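You operate a simulated robot arm through the tools that you are given. There is no shell and no other tool. Be economical: measure what you need, move in short steps, check, and stop when the job is done.

You are at the controls of a simulated robot arm. One attempt, no reset.

JOB
Count the soft fibre pads on the lift bench top, then put as many of the firm fibre pads from the lift bench top on top of the ribbed batt.
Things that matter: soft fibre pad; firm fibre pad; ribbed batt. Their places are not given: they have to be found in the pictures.

It is judged by the outcome, as a careful person would: the job done as asked, and still so three seconds after it is handed in. It fails if anything else is knocked over, pushed out of place, dropped, spilled or broken.

ROBOT AND FRAMES
A 6-joint arm with a two-finger parallel gripper, fixed in place. Base frame: the origin is at the foot of the arm, x ahead of it, y to its left, z up; the work surface is at about z = 0. Lengths are in m, angles in rad, forces in N, time in s.
With the tool pointing down near the work surface it reaches from about 0.18 to 0.46 m from the base axis. Its first joint turns from -1.222 to 1.222 rad. Payload 1.9 kg.
The tool frame sits at the grasp point between the pads (the TCP): z along the fingers, y along the line on which they close. The tips reach 0.023 m beyond it. Largest opening 0.094 m; finger width 0.038, thickness 0.01; the body of the gripper, 0.054 by 0.096 m, starts 0.039 m behind the TCP.
Orientation is told as [roll, pitch, yaw] about the base's x, y, z axes, in that order, counted from this pose: with the fingers straight down and closing along the base's y, the tool's x points along the base's -x, its y along +y and its z along -z.

CONTROLS
- The arm moves only by the tool nudge_tool. Its argument "targets" is a list of rows, each a list of 7 numbers: the shift along the tool's x, y, z in m, then the turn, a rotation vector about the tool's x, y, z in degrees, then the opening, from 0 (shut) to 1 (fully open). In form: [[x, y, z, ax, ay, az, hand], ...]. A call has 1 to 10 rows; each row is the pose to reach, as a shift and turn from the pose commanded when the call began, along the tool's axes at that moment. Rows are played at 5 a second. More than 0.05 m and 0.15 rad between two rows, or a gripper value outside its range, and nothing of the call is played. Where a pose cannot be reached the arm comes as near as it can. A force on the tool above 40 N (or 10 N above the force at the start of the call, whichever is more), or a blocked arm, ends the call early, and 0.2 s more pass. The fingers move at their own pace (about 0.108 m/s each) and stop on an object; they squeeze with about 39 N. The grip force told is the motor's: it shows also when the fingers shut on nothing. Time passes only in rows, and 0.2 s behind the last, so rows that repeat a pose let the fingers close. It gives the time, the measured TCP pose, the force on the tool (base axes), the opening and the grip force at its end, in the units of the frame above (readings bear some noise), and new pictures: "views" is both (left out), scene, wrist or none.
- Cameras (640 x 400 px; columns grow to the right, rows downward): "scene" is fixed at [0.0391, 0.2979, 0.419]; the picture's right is [-0.85, -0.52, 0.00], its down [-0.28, 0.45, -0.85] and it looks along [0.44, -0.72, -0.53] (base axes); focal length 265 px, centre (320, 200). "wrist" rides on the gripper at [-0.039, 0, -0.044] in the tool frame; the picture's right is [0.00, -1.00, 0.00], its down [0.97, 0.00, -0.24] and it looks along [0.24, 0.00, 0.97] (tool axes); focal length 218 px, centre (320, 200).
- locate(camera, pixels): for up to 12 pixels [column, row] of the newest picture of that camera ("zoom" is the newest enlarged one), the place [x, y, z] in the base frame of the surface seen there, good to about 0.002 m, but the place of the scene camera against the robot may be out by one fixed shift of up to 0.018 m in any direction. The clock stands still meanwhile.
- enlarge(camera, box): a new picture of the part [left, top, right, bottom] of that camera's present view, enlarged. The clock stands still meanwhile.
- sign_off(): hands the job in; it is judged then, once.

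Go step by step. Measure first, check grasps and placings, and put right what went wrong. The budget is 60 turns and 120 pictures, counting those below and the enlarged ones. Unless the task says otherwise, let go and move clear before handing in, and close with one line.

The tools are called after ">>>" as name(argument=value, ...) on one line, values as JSON. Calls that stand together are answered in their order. nudge_tool: Moves the arm, as the interface text tells. Its arguments: {"type":"object","properties":{"targets":{"type":"array"},"views":{"type":"string","enum":["both","scene","wrist","none"]}},"required":["targets"]} The other tools are called the same way: locate (camera, pixels) gives the place of the surface under pixels of a picture; enlarge (camera, box) takes an enlarged picture of a part of a camera's view; sign_off () hands the job in.

At the start:

```text
t: 0.0
position: [0.248, -0.1366, 0.2986]
ee_rot: [0.001, -0.005, 0.0]
contact_force: [-0.6, 0.1, -0.1]
opening: 0.0941
grip_force: 0.0
```

scene: 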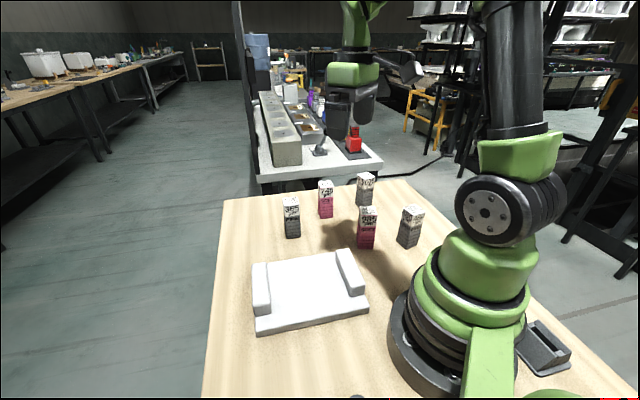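
wrist: 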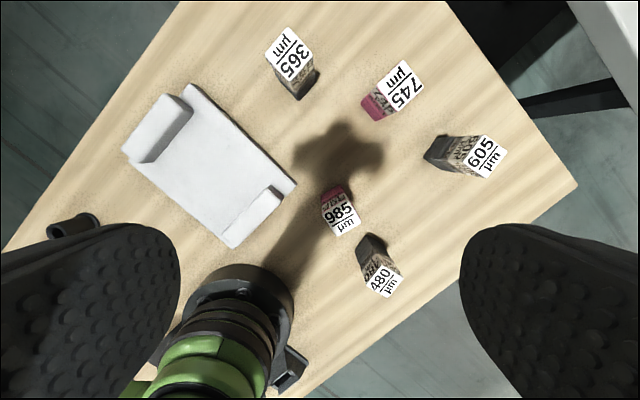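

The pictures show five labelled small blocks and a white object with two ridges on the wooden top, but I can't yet tell which are pads, which is the batt or which bench is the "lift bench". I'll enlarge both views to read them.

>>> enlarge(camera="scene", box=[240, 160, 440, 285])

>>> enlarge(camera="wrist", box=[240, 10, 520, 185])

>>> enlarge(camera="scene", box=[230, 30, 430, 170])

>>> enlarge(camera="scene", box=[200, 180, 600, 400])

```text
3.20 times, centred on (340, 222) of scene
```

zoom: 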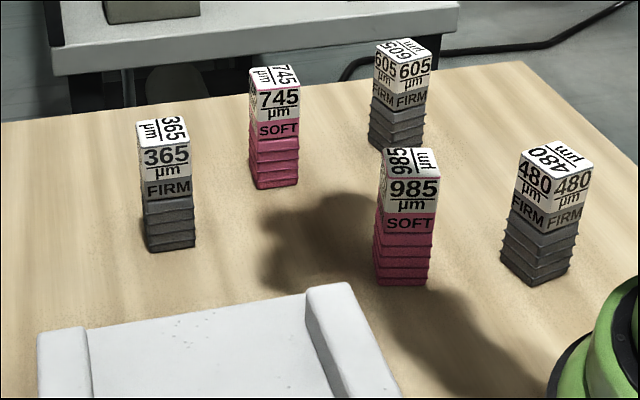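

```text
2.29 times, centred on (380, 98) of wrist
```

zoom: 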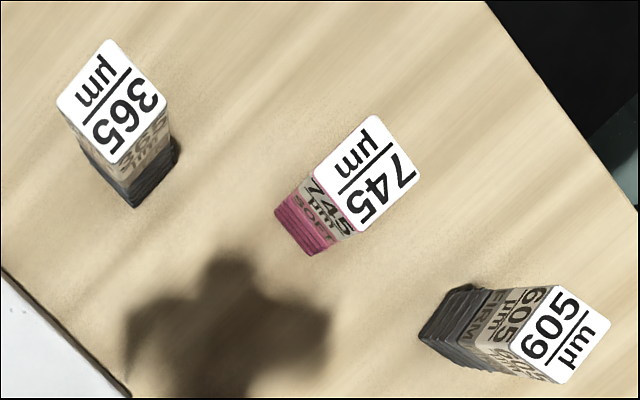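

```text
2.86 times, centred on (330, 100) of scene
```

zoom: 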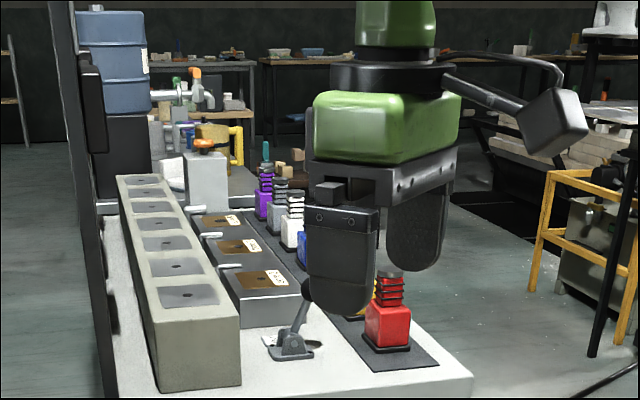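

```text
1.60 times, centred on (400, 290) of scene
```

zoom: 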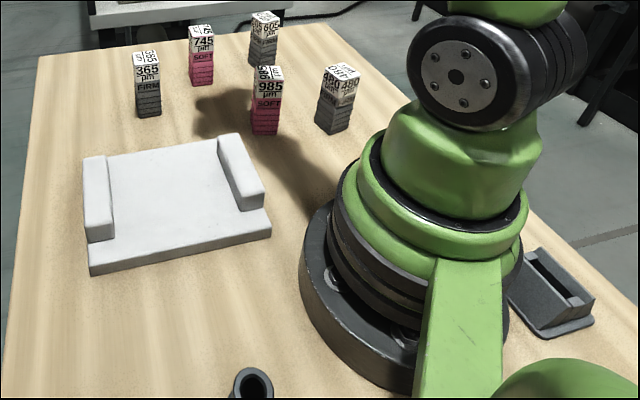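

There are two soft pads (745, 985) and three firm ones (365, 480, 605); the white ridged slab is the only candidate for the ribbed batt. Next I'll measure pad tops and bases and the slab in the wrist picture, plus the slab in the scene picture.

>>> locate(camera="wrist", pixels=[[265, 54], [287, 27], [313, 49], [289, 80], [376, 265], [403, 280], [392, 297], [365, 289], [464, 160], [475, 136], [506, 151], [489, 178]])

>>> locate(camera="wrist", pixels=[[195, 85], [296, 183], [232, 246], [125, 150], [192, 112], [155, 160], [225, 235], [272, 187], [212, 160], [165, 97], [340, 215], [399, 85]])

>>> locate(camera="scene", pixels=[[310, 290], [261, 285], [350, 270], [291, 200], [325, 184], [365, 176], [368, 211], [412, 211], [258, 330], [366, 308]])

>>> enlarge(camera="wrist", box=[110, 70, 430, 310])

```text
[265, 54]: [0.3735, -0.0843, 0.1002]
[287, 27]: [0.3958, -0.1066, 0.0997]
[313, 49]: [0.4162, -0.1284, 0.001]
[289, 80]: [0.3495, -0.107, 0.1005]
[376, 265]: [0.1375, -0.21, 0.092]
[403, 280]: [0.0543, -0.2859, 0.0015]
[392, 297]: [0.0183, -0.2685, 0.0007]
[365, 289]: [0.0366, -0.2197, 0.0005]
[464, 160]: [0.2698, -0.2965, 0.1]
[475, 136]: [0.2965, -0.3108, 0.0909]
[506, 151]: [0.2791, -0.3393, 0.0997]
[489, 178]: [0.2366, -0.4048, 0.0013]
```

```text
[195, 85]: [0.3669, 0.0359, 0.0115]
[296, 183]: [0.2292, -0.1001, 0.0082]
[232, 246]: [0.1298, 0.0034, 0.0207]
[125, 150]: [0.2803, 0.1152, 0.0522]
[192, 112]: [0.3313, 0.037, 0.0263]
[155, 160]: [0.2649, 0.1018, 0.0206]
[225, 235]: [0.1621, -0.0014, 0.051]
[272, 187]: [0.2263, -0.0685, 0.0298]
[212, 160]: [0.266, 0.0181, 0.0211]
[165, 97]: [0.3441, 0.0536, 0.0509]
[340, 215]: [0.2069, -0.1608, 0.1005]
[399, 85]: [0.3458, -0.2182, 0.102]
```

```text
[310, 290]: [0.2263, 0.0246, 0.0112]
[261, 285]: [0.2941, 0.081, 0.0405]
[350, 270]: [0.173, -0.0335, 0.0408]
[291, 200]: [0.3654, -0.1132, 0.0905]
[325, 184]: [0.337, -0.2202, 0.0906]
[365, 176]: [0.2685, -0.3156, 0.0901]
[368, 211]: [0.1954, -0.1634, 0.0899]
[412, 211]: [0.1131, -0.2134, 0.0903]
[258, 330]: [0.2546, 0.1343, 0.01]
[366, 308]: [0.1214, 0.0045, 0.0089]
```

```text
1.67 times, centred on (270, 190) of wrist
```

zoom: 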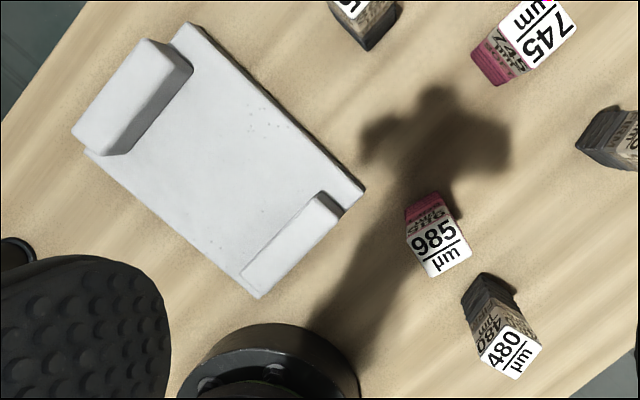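

Measured: pads are about 0.10 m tall and 0.032 m square. The top of 365 is centred near (0.373, -0.107) with its faces at 45°. The slab plate is at z≈0.021, its ridges at z≈0.051, and it also lies at about 45°. The job is to put two firm pads (as many as there are soft ones) on the slab. I'll move above 365, turning 45°.

>>> nudge_tool(targets=[[-0.021, 0.005, 0.013, 0, 0, 7.5, 1], [-0.042, 0.01, 0.026, 0, 0, 15, 1], [-0.063, 0.015, 0.039, 0, 0, 22.5, 1], [-0.083, 0.02, 0.052, 0, 0, 30, 1], [-0.104, 0.025, 0.065, 0, 0, 37.5, 1], [-0.125, 0.03, 0.078, 0, 0, 45, 1], [-0.125, 0.03, 0.078, 0, 0, 45, 1]])

```text
t: 1.6
position: [0.3719, -0.1058, 0.2201]
ee_rot: [0.001, -0.001, -0.787]
contact_force: [-0.2, -0.7, -0.6]
opening: 0.0941
grip_force: 0.1
```

scene: 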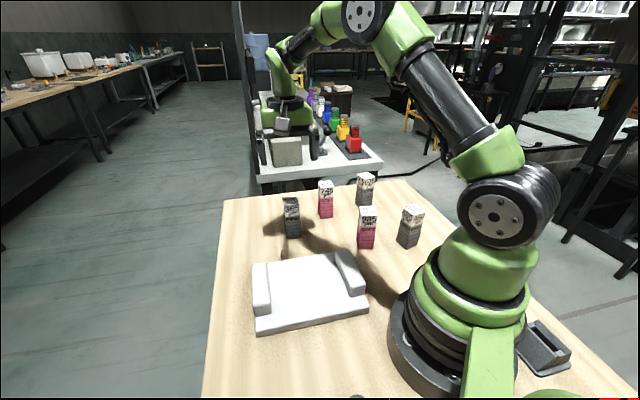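
wrist: 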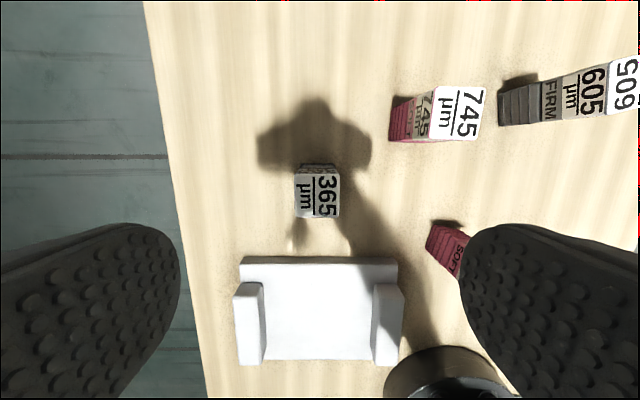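

Pad 365's top (pixels 295–340, 174–218) is now square to the gripper. I'll locate its edges and the slab from here.

>>> locate(camera="wrist", pixels=[[297, 195], [338, 195], [317, 177], [317, 216], [318, 196], [270, 275], [365, 275], [270, 352], [365, 352], [318, 315], [250, 310], [388, 310]])

>>> enlarge(camera="wrist", box=[220, 140, 420, 380])

```text
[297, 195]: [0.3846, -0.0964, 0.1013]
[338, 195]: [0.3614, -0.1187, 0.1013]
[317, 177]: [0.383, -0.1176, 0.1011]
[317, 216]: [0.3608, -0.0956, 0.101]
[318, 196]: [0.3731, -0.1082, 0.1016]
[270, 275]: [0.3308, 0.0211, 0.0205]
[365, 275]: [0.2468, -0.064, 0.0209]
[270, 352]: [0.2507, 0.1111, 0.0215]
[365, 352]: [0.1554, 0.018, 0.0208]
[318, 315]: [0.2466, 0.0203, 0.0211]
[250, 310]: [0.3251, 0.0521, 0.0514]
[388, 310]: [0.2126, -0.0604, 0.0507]
```

```text
1.67 times, centred on (320, 260) of wrist
```

zoom: 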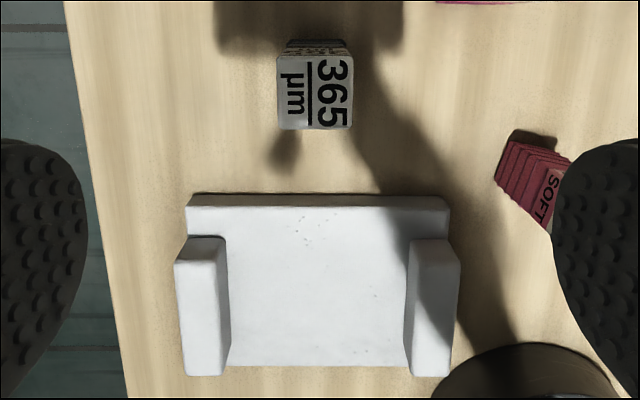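

Pad centre is about (0.373, -0.1075) and the plate centre about (0.247, 0.0205). I'll descend to grip the stiff labelled part at z≈0.075 and close.

>>> nudge_tool(targets=[[-0.002, -0.0005, 0.04, 0, 0, 0, 1], [-0.002, -0.0005, 0.08, 0, 0, 0, 1], [-0.002, -0.0005, 0.115, 0, 0, 0, 1], [-0.002, -0.0005, 0.143, 0, 0, 0, 1], [-0.002, -0.0005, 0.143, 0, 0, 0, 1], [-0.002, -0.0005, 0.143, 0, 0, 0, 0.25], [-0.002, -0.0005, 0.143, 0, 0, 0, 0.25], [-0.002, -0.0005, 0.143, 0, 0, 0, 0.25]])

```text
t: 3.4
position: [0.3742, -0.1086, 0.0775]
ee_rot: [-0.001, 0.0, -0.786]
contact_force: [0.6, -0.3, 0.5]
opening: 0.0361
grip_force: 38.8
```

scene: 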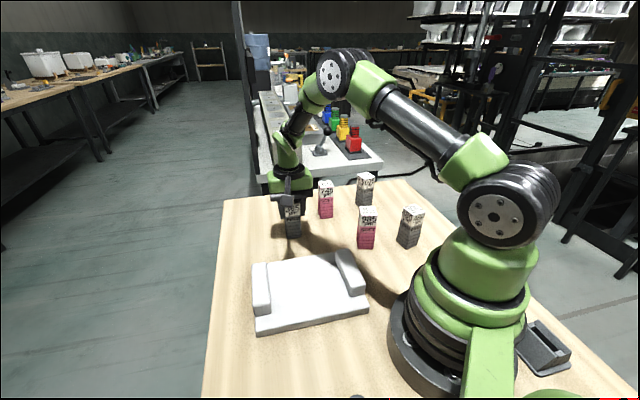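
wrist: 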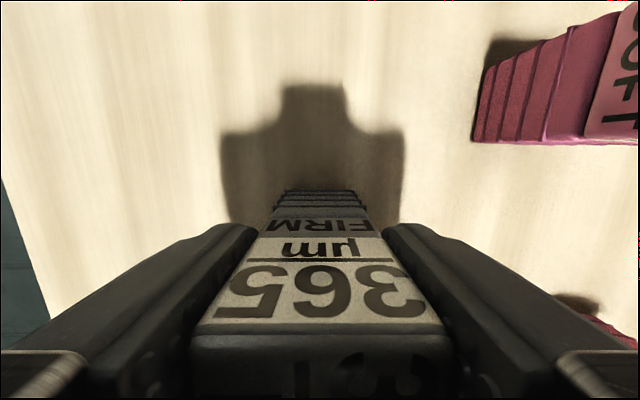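

The fingers hold 365 (opening 0.036, 38.8 N). I'll lift straight up and carry it over toward the rear half of the plate.

>>> nudge_tool(targets=[[0, 0, -0.03, 0, 0, 0, 0.25], [0, 0, -0.07, 0, 0, 0, 0.25], [0, 0, -0.105, 0, 0, 0, 0.25], [0.04, 0.0003, -0.115, 0, 0, 0, 0.25], [0.08, 0.0006, -0.115, 0, 0, 0, 0.25], [0.12, 0.0009, -0.115, 0, 0, 0, 0.25], [0.16, 0.001, -0.115, 0, 0, 0, 0.25], [0.195, 0.0012, -0.115, 0, 0, 0, 0.25], [0.214, 0.0013, -0.115, 0, 0, 0, 0.25], [0.214, 0.0013, -0.115, 0, 0, 0, 0.25]])

```text
t: 5.6
position: [0.2218, 0.042, 0.1943]
ee_rot: [0.0, 0.0, -0.785]
contact_force: [-0.1, -0.7, -1.5]
opening: 0.036
grip_force: 39.1
```

scene: 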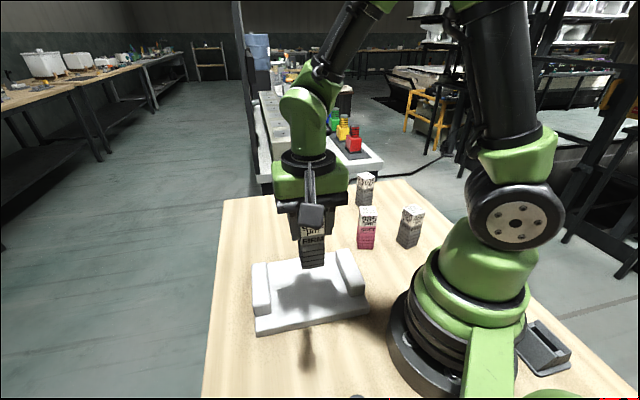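
wrist: 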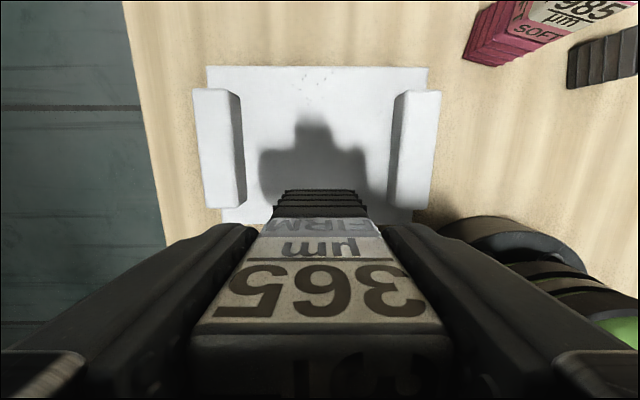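

365 is held over the rear half of the plate (plate at pixels 207–427, 66–222). I'll lower it to just about touching and check the force before letting go.

>>> nudge_tool(targets=[[0, 0, 0.03, 0, 0, 0, 0.25], [0, 0, 0.06, 0, 0, 0, 0.25], [0, 0, 0.08, 0, 0, 0, 0.25], [0, 0, 0.089, 0, 0, 0, 0.25], [0, 0, 0.093, 0, 0, 0, 0.25], [0, 0, 0.0945, 0, 0, 0, 0.25], [0, 0, 0.0945, 0, 0, 0, 0.25]])

```text
t: 7.2
position: [0.2236, 0.044, 0.0979]
ee_rot: [0.001, 0.0, -0.786]
contact_force: [0.4, 0.4, -1.5]
opening: 0.0358
grip_force: 38.8
```

scene: 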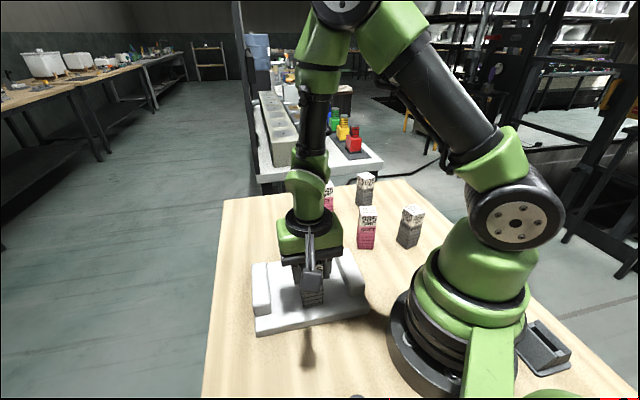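
wrist: 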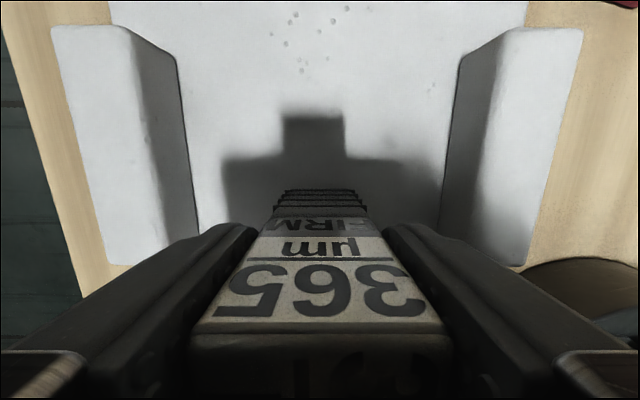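

The force still reads only about weight, so contact is uncertain. I'll creep down 2 mm more and look at the base closely.

>>> nudge_tool(targets=[[0, 0, 0.001, 0, 0, 0, 0.25], [0, 0, 0.002, 0, 0, 0, 0.25], [0, 0, 0.002, 0, 0, 0, 0.25]], views="none")

>>> enlarge(camera="scene", box=[250, 220, 370, 340])

```text
t: 8.0
position: [0.2245, 0.0439, 0.0954]
ee_rot: [0.001, -0.001, -0.786]
contact_force: [-5.9, -7.2, 35.4]
opening: 0.036
grip_force: 38.8
```

```text
3.33 times, centred on (310, 280) of scene
```

zoom: 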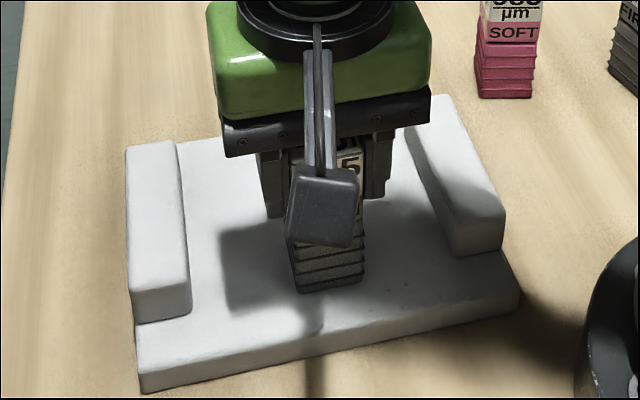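

The force is now 35 N, so 365 is firmly in contact with the plate. I'll back off 1.5 mm, open, and rise clear.

>>> nudge_tool(targets=[[0, 0, -0.0015, 0, 0, 0, 0.25], [0, 0, -0.0015, 0, 0, 0, 0.25], [0, 0, -0.0015, 0, 0, 0, 0.7], [0, 0, -0.0015, 0, 0, 0, 1], [0, 0, -0.0015, 0, 0, 0, 1], [0, 0, -0.04, 0, 0, 0, 1], [0, 0, -0.08, 0, 0, 0, 1], [0, 0, -0.12, 0, 0, 0, 1], [0, 0, -0.12, 0, 0, 0, 1]])

```text
t: 10.0
position: [0.2236, 0.0462, 0.215]
ee_rot: [0.002, -0.001, -0.785]
contact_force: [-0.3, 0.5, -0.3]
opening: 0.0941
grip_force: 0.0
```

scene: 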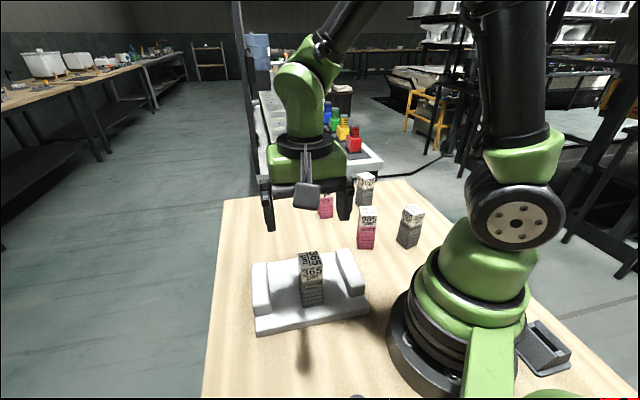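
wrist: 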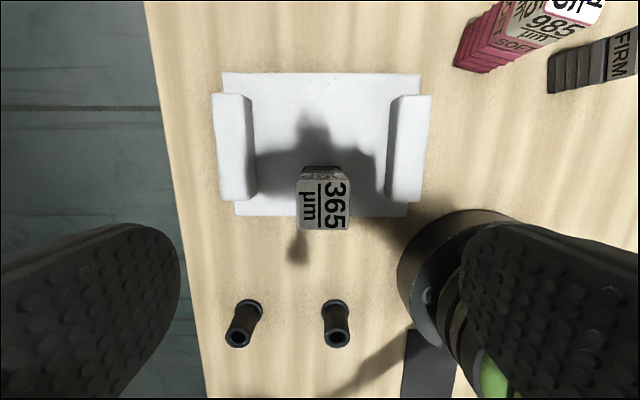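

365 stands upright and alone on the plate. The next firm pad is 480 near (0.12, -0.22); I'll swing over to it at the same height, bowing outward from the base and turning back 16°.

>>> nudge_tool(targets=[[-0.03, -0.021, 0, 0, 0, 0, 1], [-0.061, -0.042, 0, 0, 0, 0, 1], [-0.091, -0.064, 0, 0, 0, 0, 1], [-0.1216, -0.0848, 0, 0, 0, 0, 1], [-0.12, -0.128, 0, 0, 0, -4, 1], [-0.119, -0.172, 0, 0, 0, -8, 1], [-0.1175, -0.216, 0, 0, 0, -12, 1], [-0.1162, -0.2599, 0, 0, 0, -16, 1], [-0.1162, -0.2599, 0, 0, 0, -16, 1]])

```text
t: 12.0
position: [0.1246, -0.2229, 0.216]
ee_rot: [0.0, 0.001, -0.507]
contact_force: [0.2, 0.5, 0.0]
opening: 0.094
grip_force: 0.1
```

scene: 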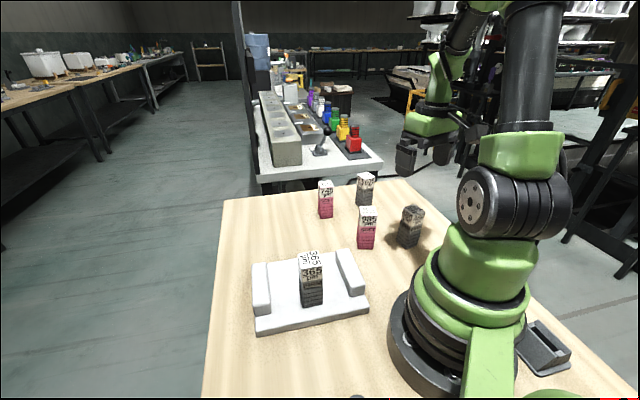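
wrist: 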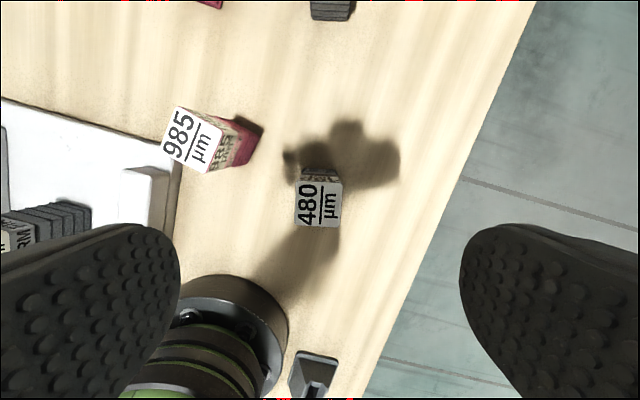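

480 is nearly square to the fingers (top at pixels 296–342, 180–226), and the bench behind the arm shows only a tray. I'll measure its top.

>>> locate(camera="wrist", pixels=[[299, 202], [338, 203], [318, 185], [318, 222], [318, 203], [298, 183], [340, 183], [298, 223], [340, 224]])

>>> enlarge(camera="wrist", box=[270, 150, 370, 250])

```text
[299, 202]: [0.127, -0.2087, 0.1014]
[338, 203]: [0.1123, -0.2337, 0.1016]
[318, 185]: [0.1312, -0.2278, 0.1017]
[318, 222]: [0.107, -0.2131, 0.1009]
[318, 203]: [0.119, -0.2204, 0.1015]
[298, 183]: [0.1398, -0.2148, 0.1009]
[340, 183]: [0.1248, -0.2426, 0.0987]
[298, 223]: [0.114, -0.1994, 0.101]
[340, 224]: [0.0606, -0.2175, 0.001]
```

```text
4.00 times, centred on (320, 200) of wrist
```

zoom: 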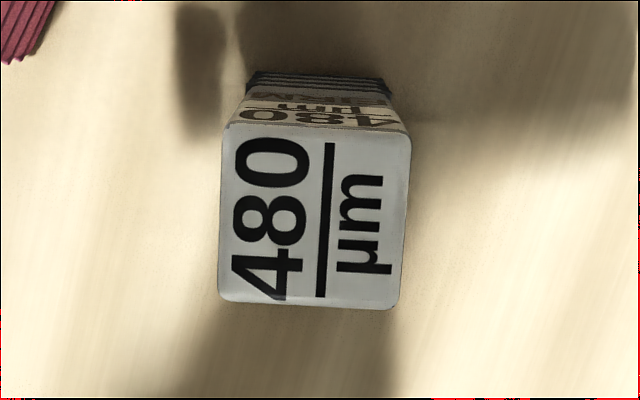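

480's centre is about 4 mm along tool x from the TCP, with about 2° of turn still to correct. I'll descend, close and check.

>>> nudge_tool(targets=[[0.004, 0.0005, 0.02, 0, 0, 2, 1], [0.004, 0.0005, 0.06, 0, 0, 2, 1], [0.004, 0.0005, 0.1, 0, 0, 2, 1], [0.004, 0.0005, 0.1385, 0, 0, 2, 1], [0.004, 0.0005, 0.1385, 0, 0, 2, 1], [0.004, 0.0005, 0.1385, 0, 0, 2, 0.25], [0.004, 0.0005, 0.1385, 0, 0, 2, 0.25], [0.004, 0.0005, 0.1385, 0, 0, 2, 0.25]])

```text
t: 13.8
position: [0.1206, -0.22, 0.079]
ee_rot: [0.0, 0.0, -0.541]
contact_force: [0.7, 0.0, -0.9]
opening: 0.0359
grip_force: 38.8
```

scene: 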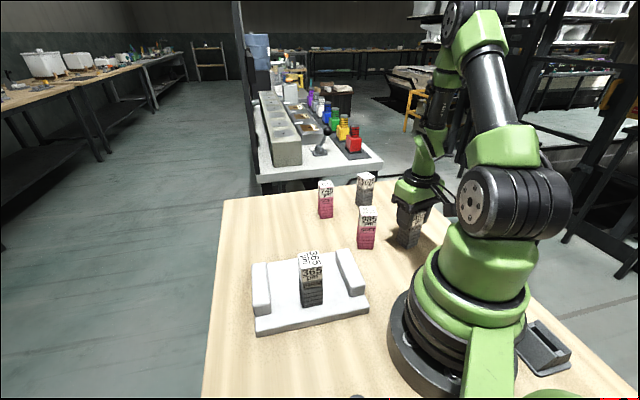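
wrist: 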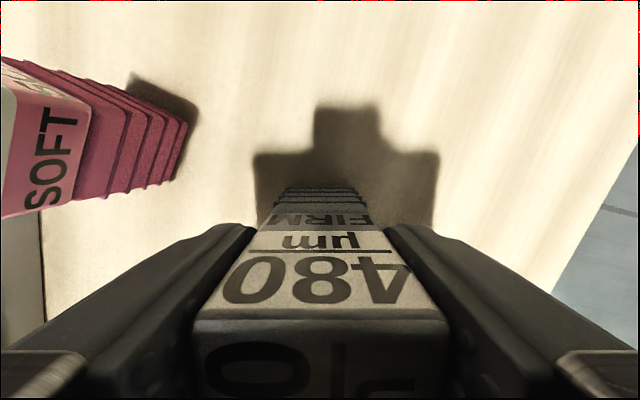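

480 is held (opening 0.036, 38.8 N). I'll lift it high enough to clear 985 and carry it outward around the base.

>>> nudge_tool(targets=[[0, 0, -0.03, 0, 0, 0, 0.25], [0, 0, -0.07, 0, 0, 0, 0.25], [0, 0, -0.11, 0, 0, 0, 0.25], [0, 0, -0.15, 0, 0, 0, 0.25], [-0.012, 0.0426, -0.155, 0, 0, 0, 0.25], [-0.0243, 0.0852, -0.155, 0, 0, 0, 0.25], [-0.0365, 0.1278, -0.155, 0, 0, 0, 0.25], [-0.0487, 0.1704, -0.155, 0, 0, 0, 0.25], [-0.0487, 0.1704, -0.155, 0, 0, 0, 0.25]], views="scene")

>>> nudge_tool(targets=[[0.008, 0.023, 0, 0, 0, 4, 0.25], [0.0165, 0.047, 0, 0, 0, 8, 0.25], [0.025, 0.07, 0, 0, 0, 12, 0.25], [0.0329, 0.0934, 0, 0, 0, 14, 0.25], [0.0329, 0.0934, 0, 0, 0, 14, 0.25]])

```text
t: 15.8
position: [0.2471, -0.0967, 0.2323]
ee_rot: [0.0, 0.0, -0.54]
contact_force: [-0.8, -0.3, -1.8]
opening: 0.0357
grip_force: 38.9
```

scene: 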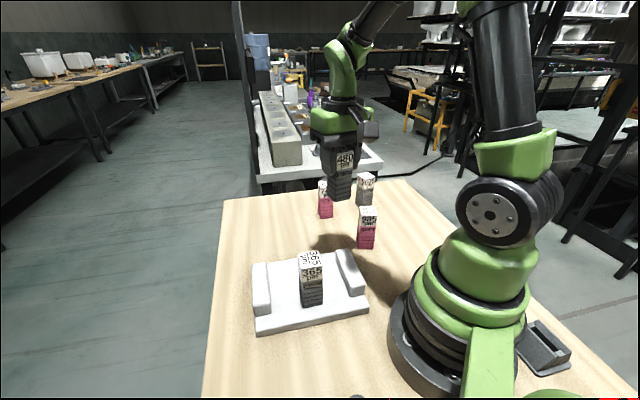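

```text
t: 17.0
position: [0.2678, -0.0014, 0.2324]
ee_rot: [0.001, 0.001, -0.786]
contact_force: [0.3, -0.2, -2.6]
opening: 0.0355
grip_force: 38.5
```

scene: 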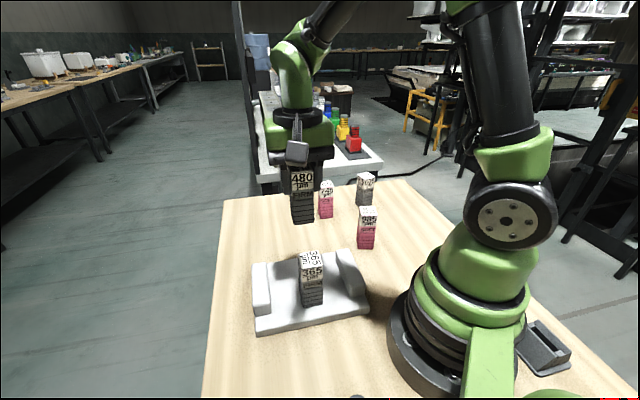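
wrist: 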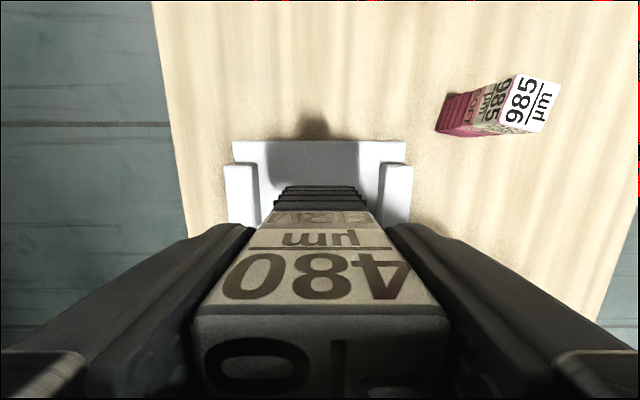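

480 is over the front half of the plate, about 65 mm from 365. I'll lower it, with a creep at the end to feel contact.

>>> nudge_tool(targets=[[0, 0, 0.04, 0, 0, 0, 0.25], [0, 0, 0.08, 0, 0, 0, 0.25], [0, 0, 0.11, 0, 0, 0, 0.25], [0, 0, 0.126, 0, 0, 0, 0.25], [0, 0, 0.132, 0, 0, 0, 0.25], [0, 0, 0.134, 0, 0, 0, 0.25], [0, 0, 0.1345, 0, 0, 0, 0.25], [0, 0, 0.135, 0, 0, 0, 0.25], [0, 0, 0.135, 0, 0, 0, 0.25]])

```text
t: 19.0
position: [0.2696, -0.0034, 0.097]
ee_rot: [0.001, -0.002, -0.785]
contact_force: [-7.8, 4.5, 34.4]
opening: 0.0359
grip_force: 39.1
```

scene: 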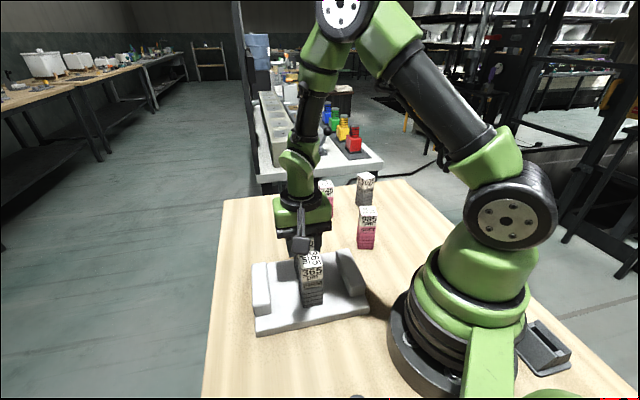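
wrist: 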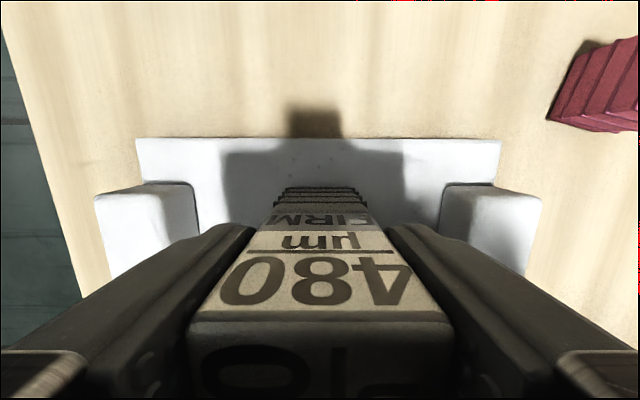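

The force is 34 N upward, so 480 rests on the plate. I'll back off 1.5 mm, open, and rise clear.

>>> nudge_tool(targets=[[0, 0, -0.0015, 0, 0, 0, 0.25], [0, 0, -0.0015, 0, 0, 0, 0.25], [0, 0, -0.0015, 0, 0, 0, 0.7], [0, 0, -0.0015, 0, 0, 0, 1], [0, 0, -0.0015, 0, 0, 0, 1], [0, 0, -0.04, 0, 0, 0, 1], [0, 0, -0.08, 0, 0, 0, 1], [0, 0, -0.12, 0, 0, 0, 1], [0, 0, -0.16, 0, 0, 0, 1], [0, 0, -0.16, 0, 0, 0, 1]])

>>> enlarge(camera="scene", box=[230, 170, 430, 340])

```text
t: 21.2
position: [0.2702, -0.0025, 0.259]
ee_rot: [0.001, -0.001, -0.784]
contact_force: [0.6, -0.6, 0.4]
opening: 0.0941
grip_force: 0.0
```

scene: 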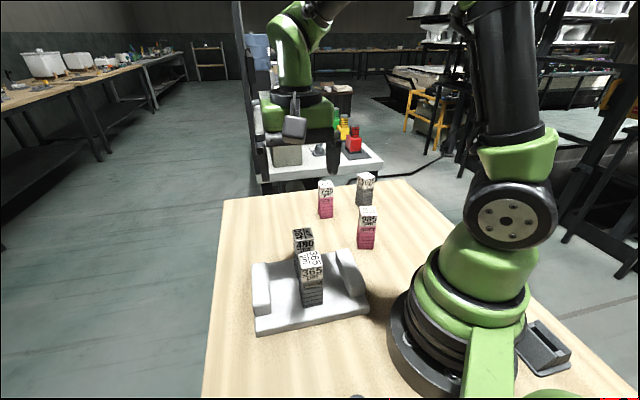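
wrist: 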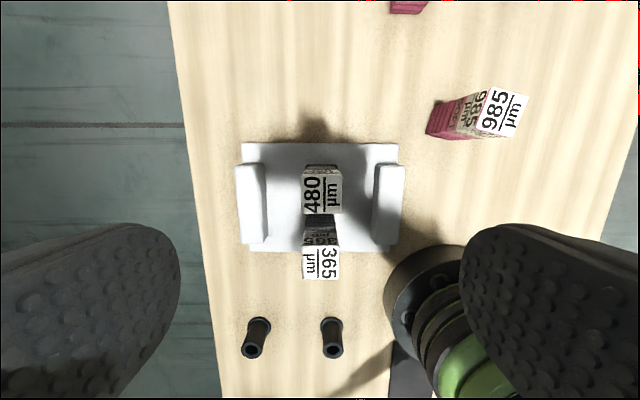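

```text
2.35 times, centred on (330, 255) of scene
```

zoom: 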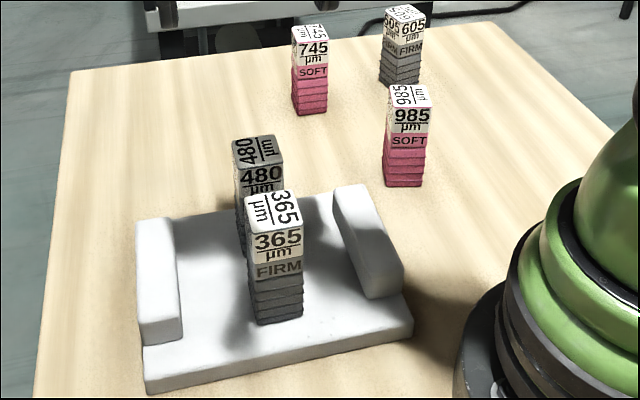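

Both 365 and 480 stand upright on the plate, and nothing else has moved. Before handing in I'll move clear to the left and tilt the wrist camera to check that no soft pad is hidden behind the base.

>>> nudge_tool(targets=[[0, 0, -0.04, 0, 0, 0, 1], [0.03, 0.015, -0.06, 0, 5, 0, 1], [0.06, 0.03, -0.07, 0, 10, 0, 1], [0.09, 0.045, -0.08, 0, 15, 0, 1], [0.12, 0.06, -0.08, 0, 20, 0, 1], [0.15, 0.07, -0.08, 0, 25, 0, 1], [0.17, 0.08, -0.08, 0, 30, 0, 1], [0.19, 0.09, -0.08, 0, 30, 0, 1], [0.19, 0.09, -0.08, 0, 30, 0, 1]])

```text
t: 23.2
position: [0.1974, 0.1969, 0.3363]
ee_rot: [-0.001, 0.524, -0.787]
contact_force: [-0.1, 0.0, -0.2]
opening: 0.094
grip_force: 0.0
```

scene: 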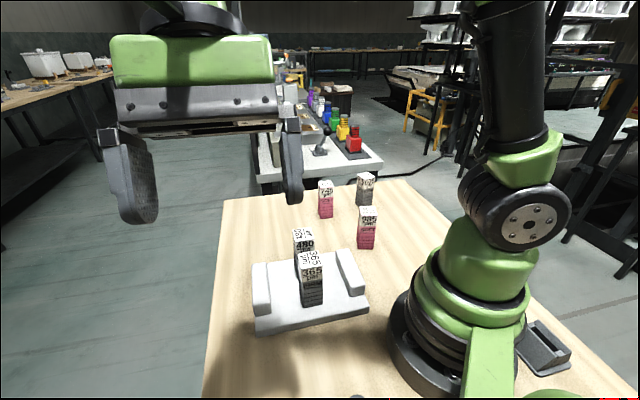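
wrist: 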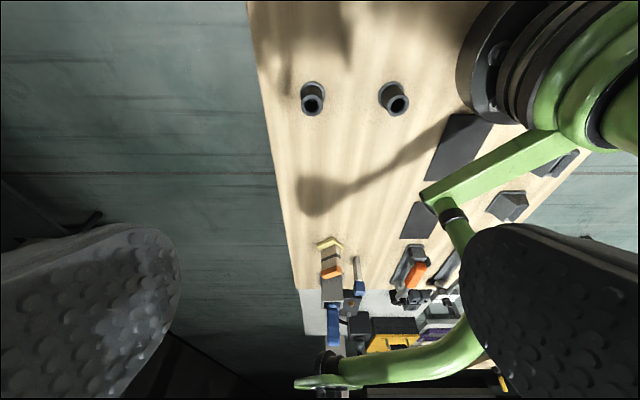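

The bench behind the arm holds only tools and trays, so the count is two soft pads (745, 985). Two firm pads stand on the batt and the gripper is open and clear, so I'm handing in.

>>> sign_off()

```text
The job is handed in.
```

I counted two soft fibre pads (745 and 985) and stood two firm pads (365 and 480) upright on the ribbed batt; nothing else was moved.
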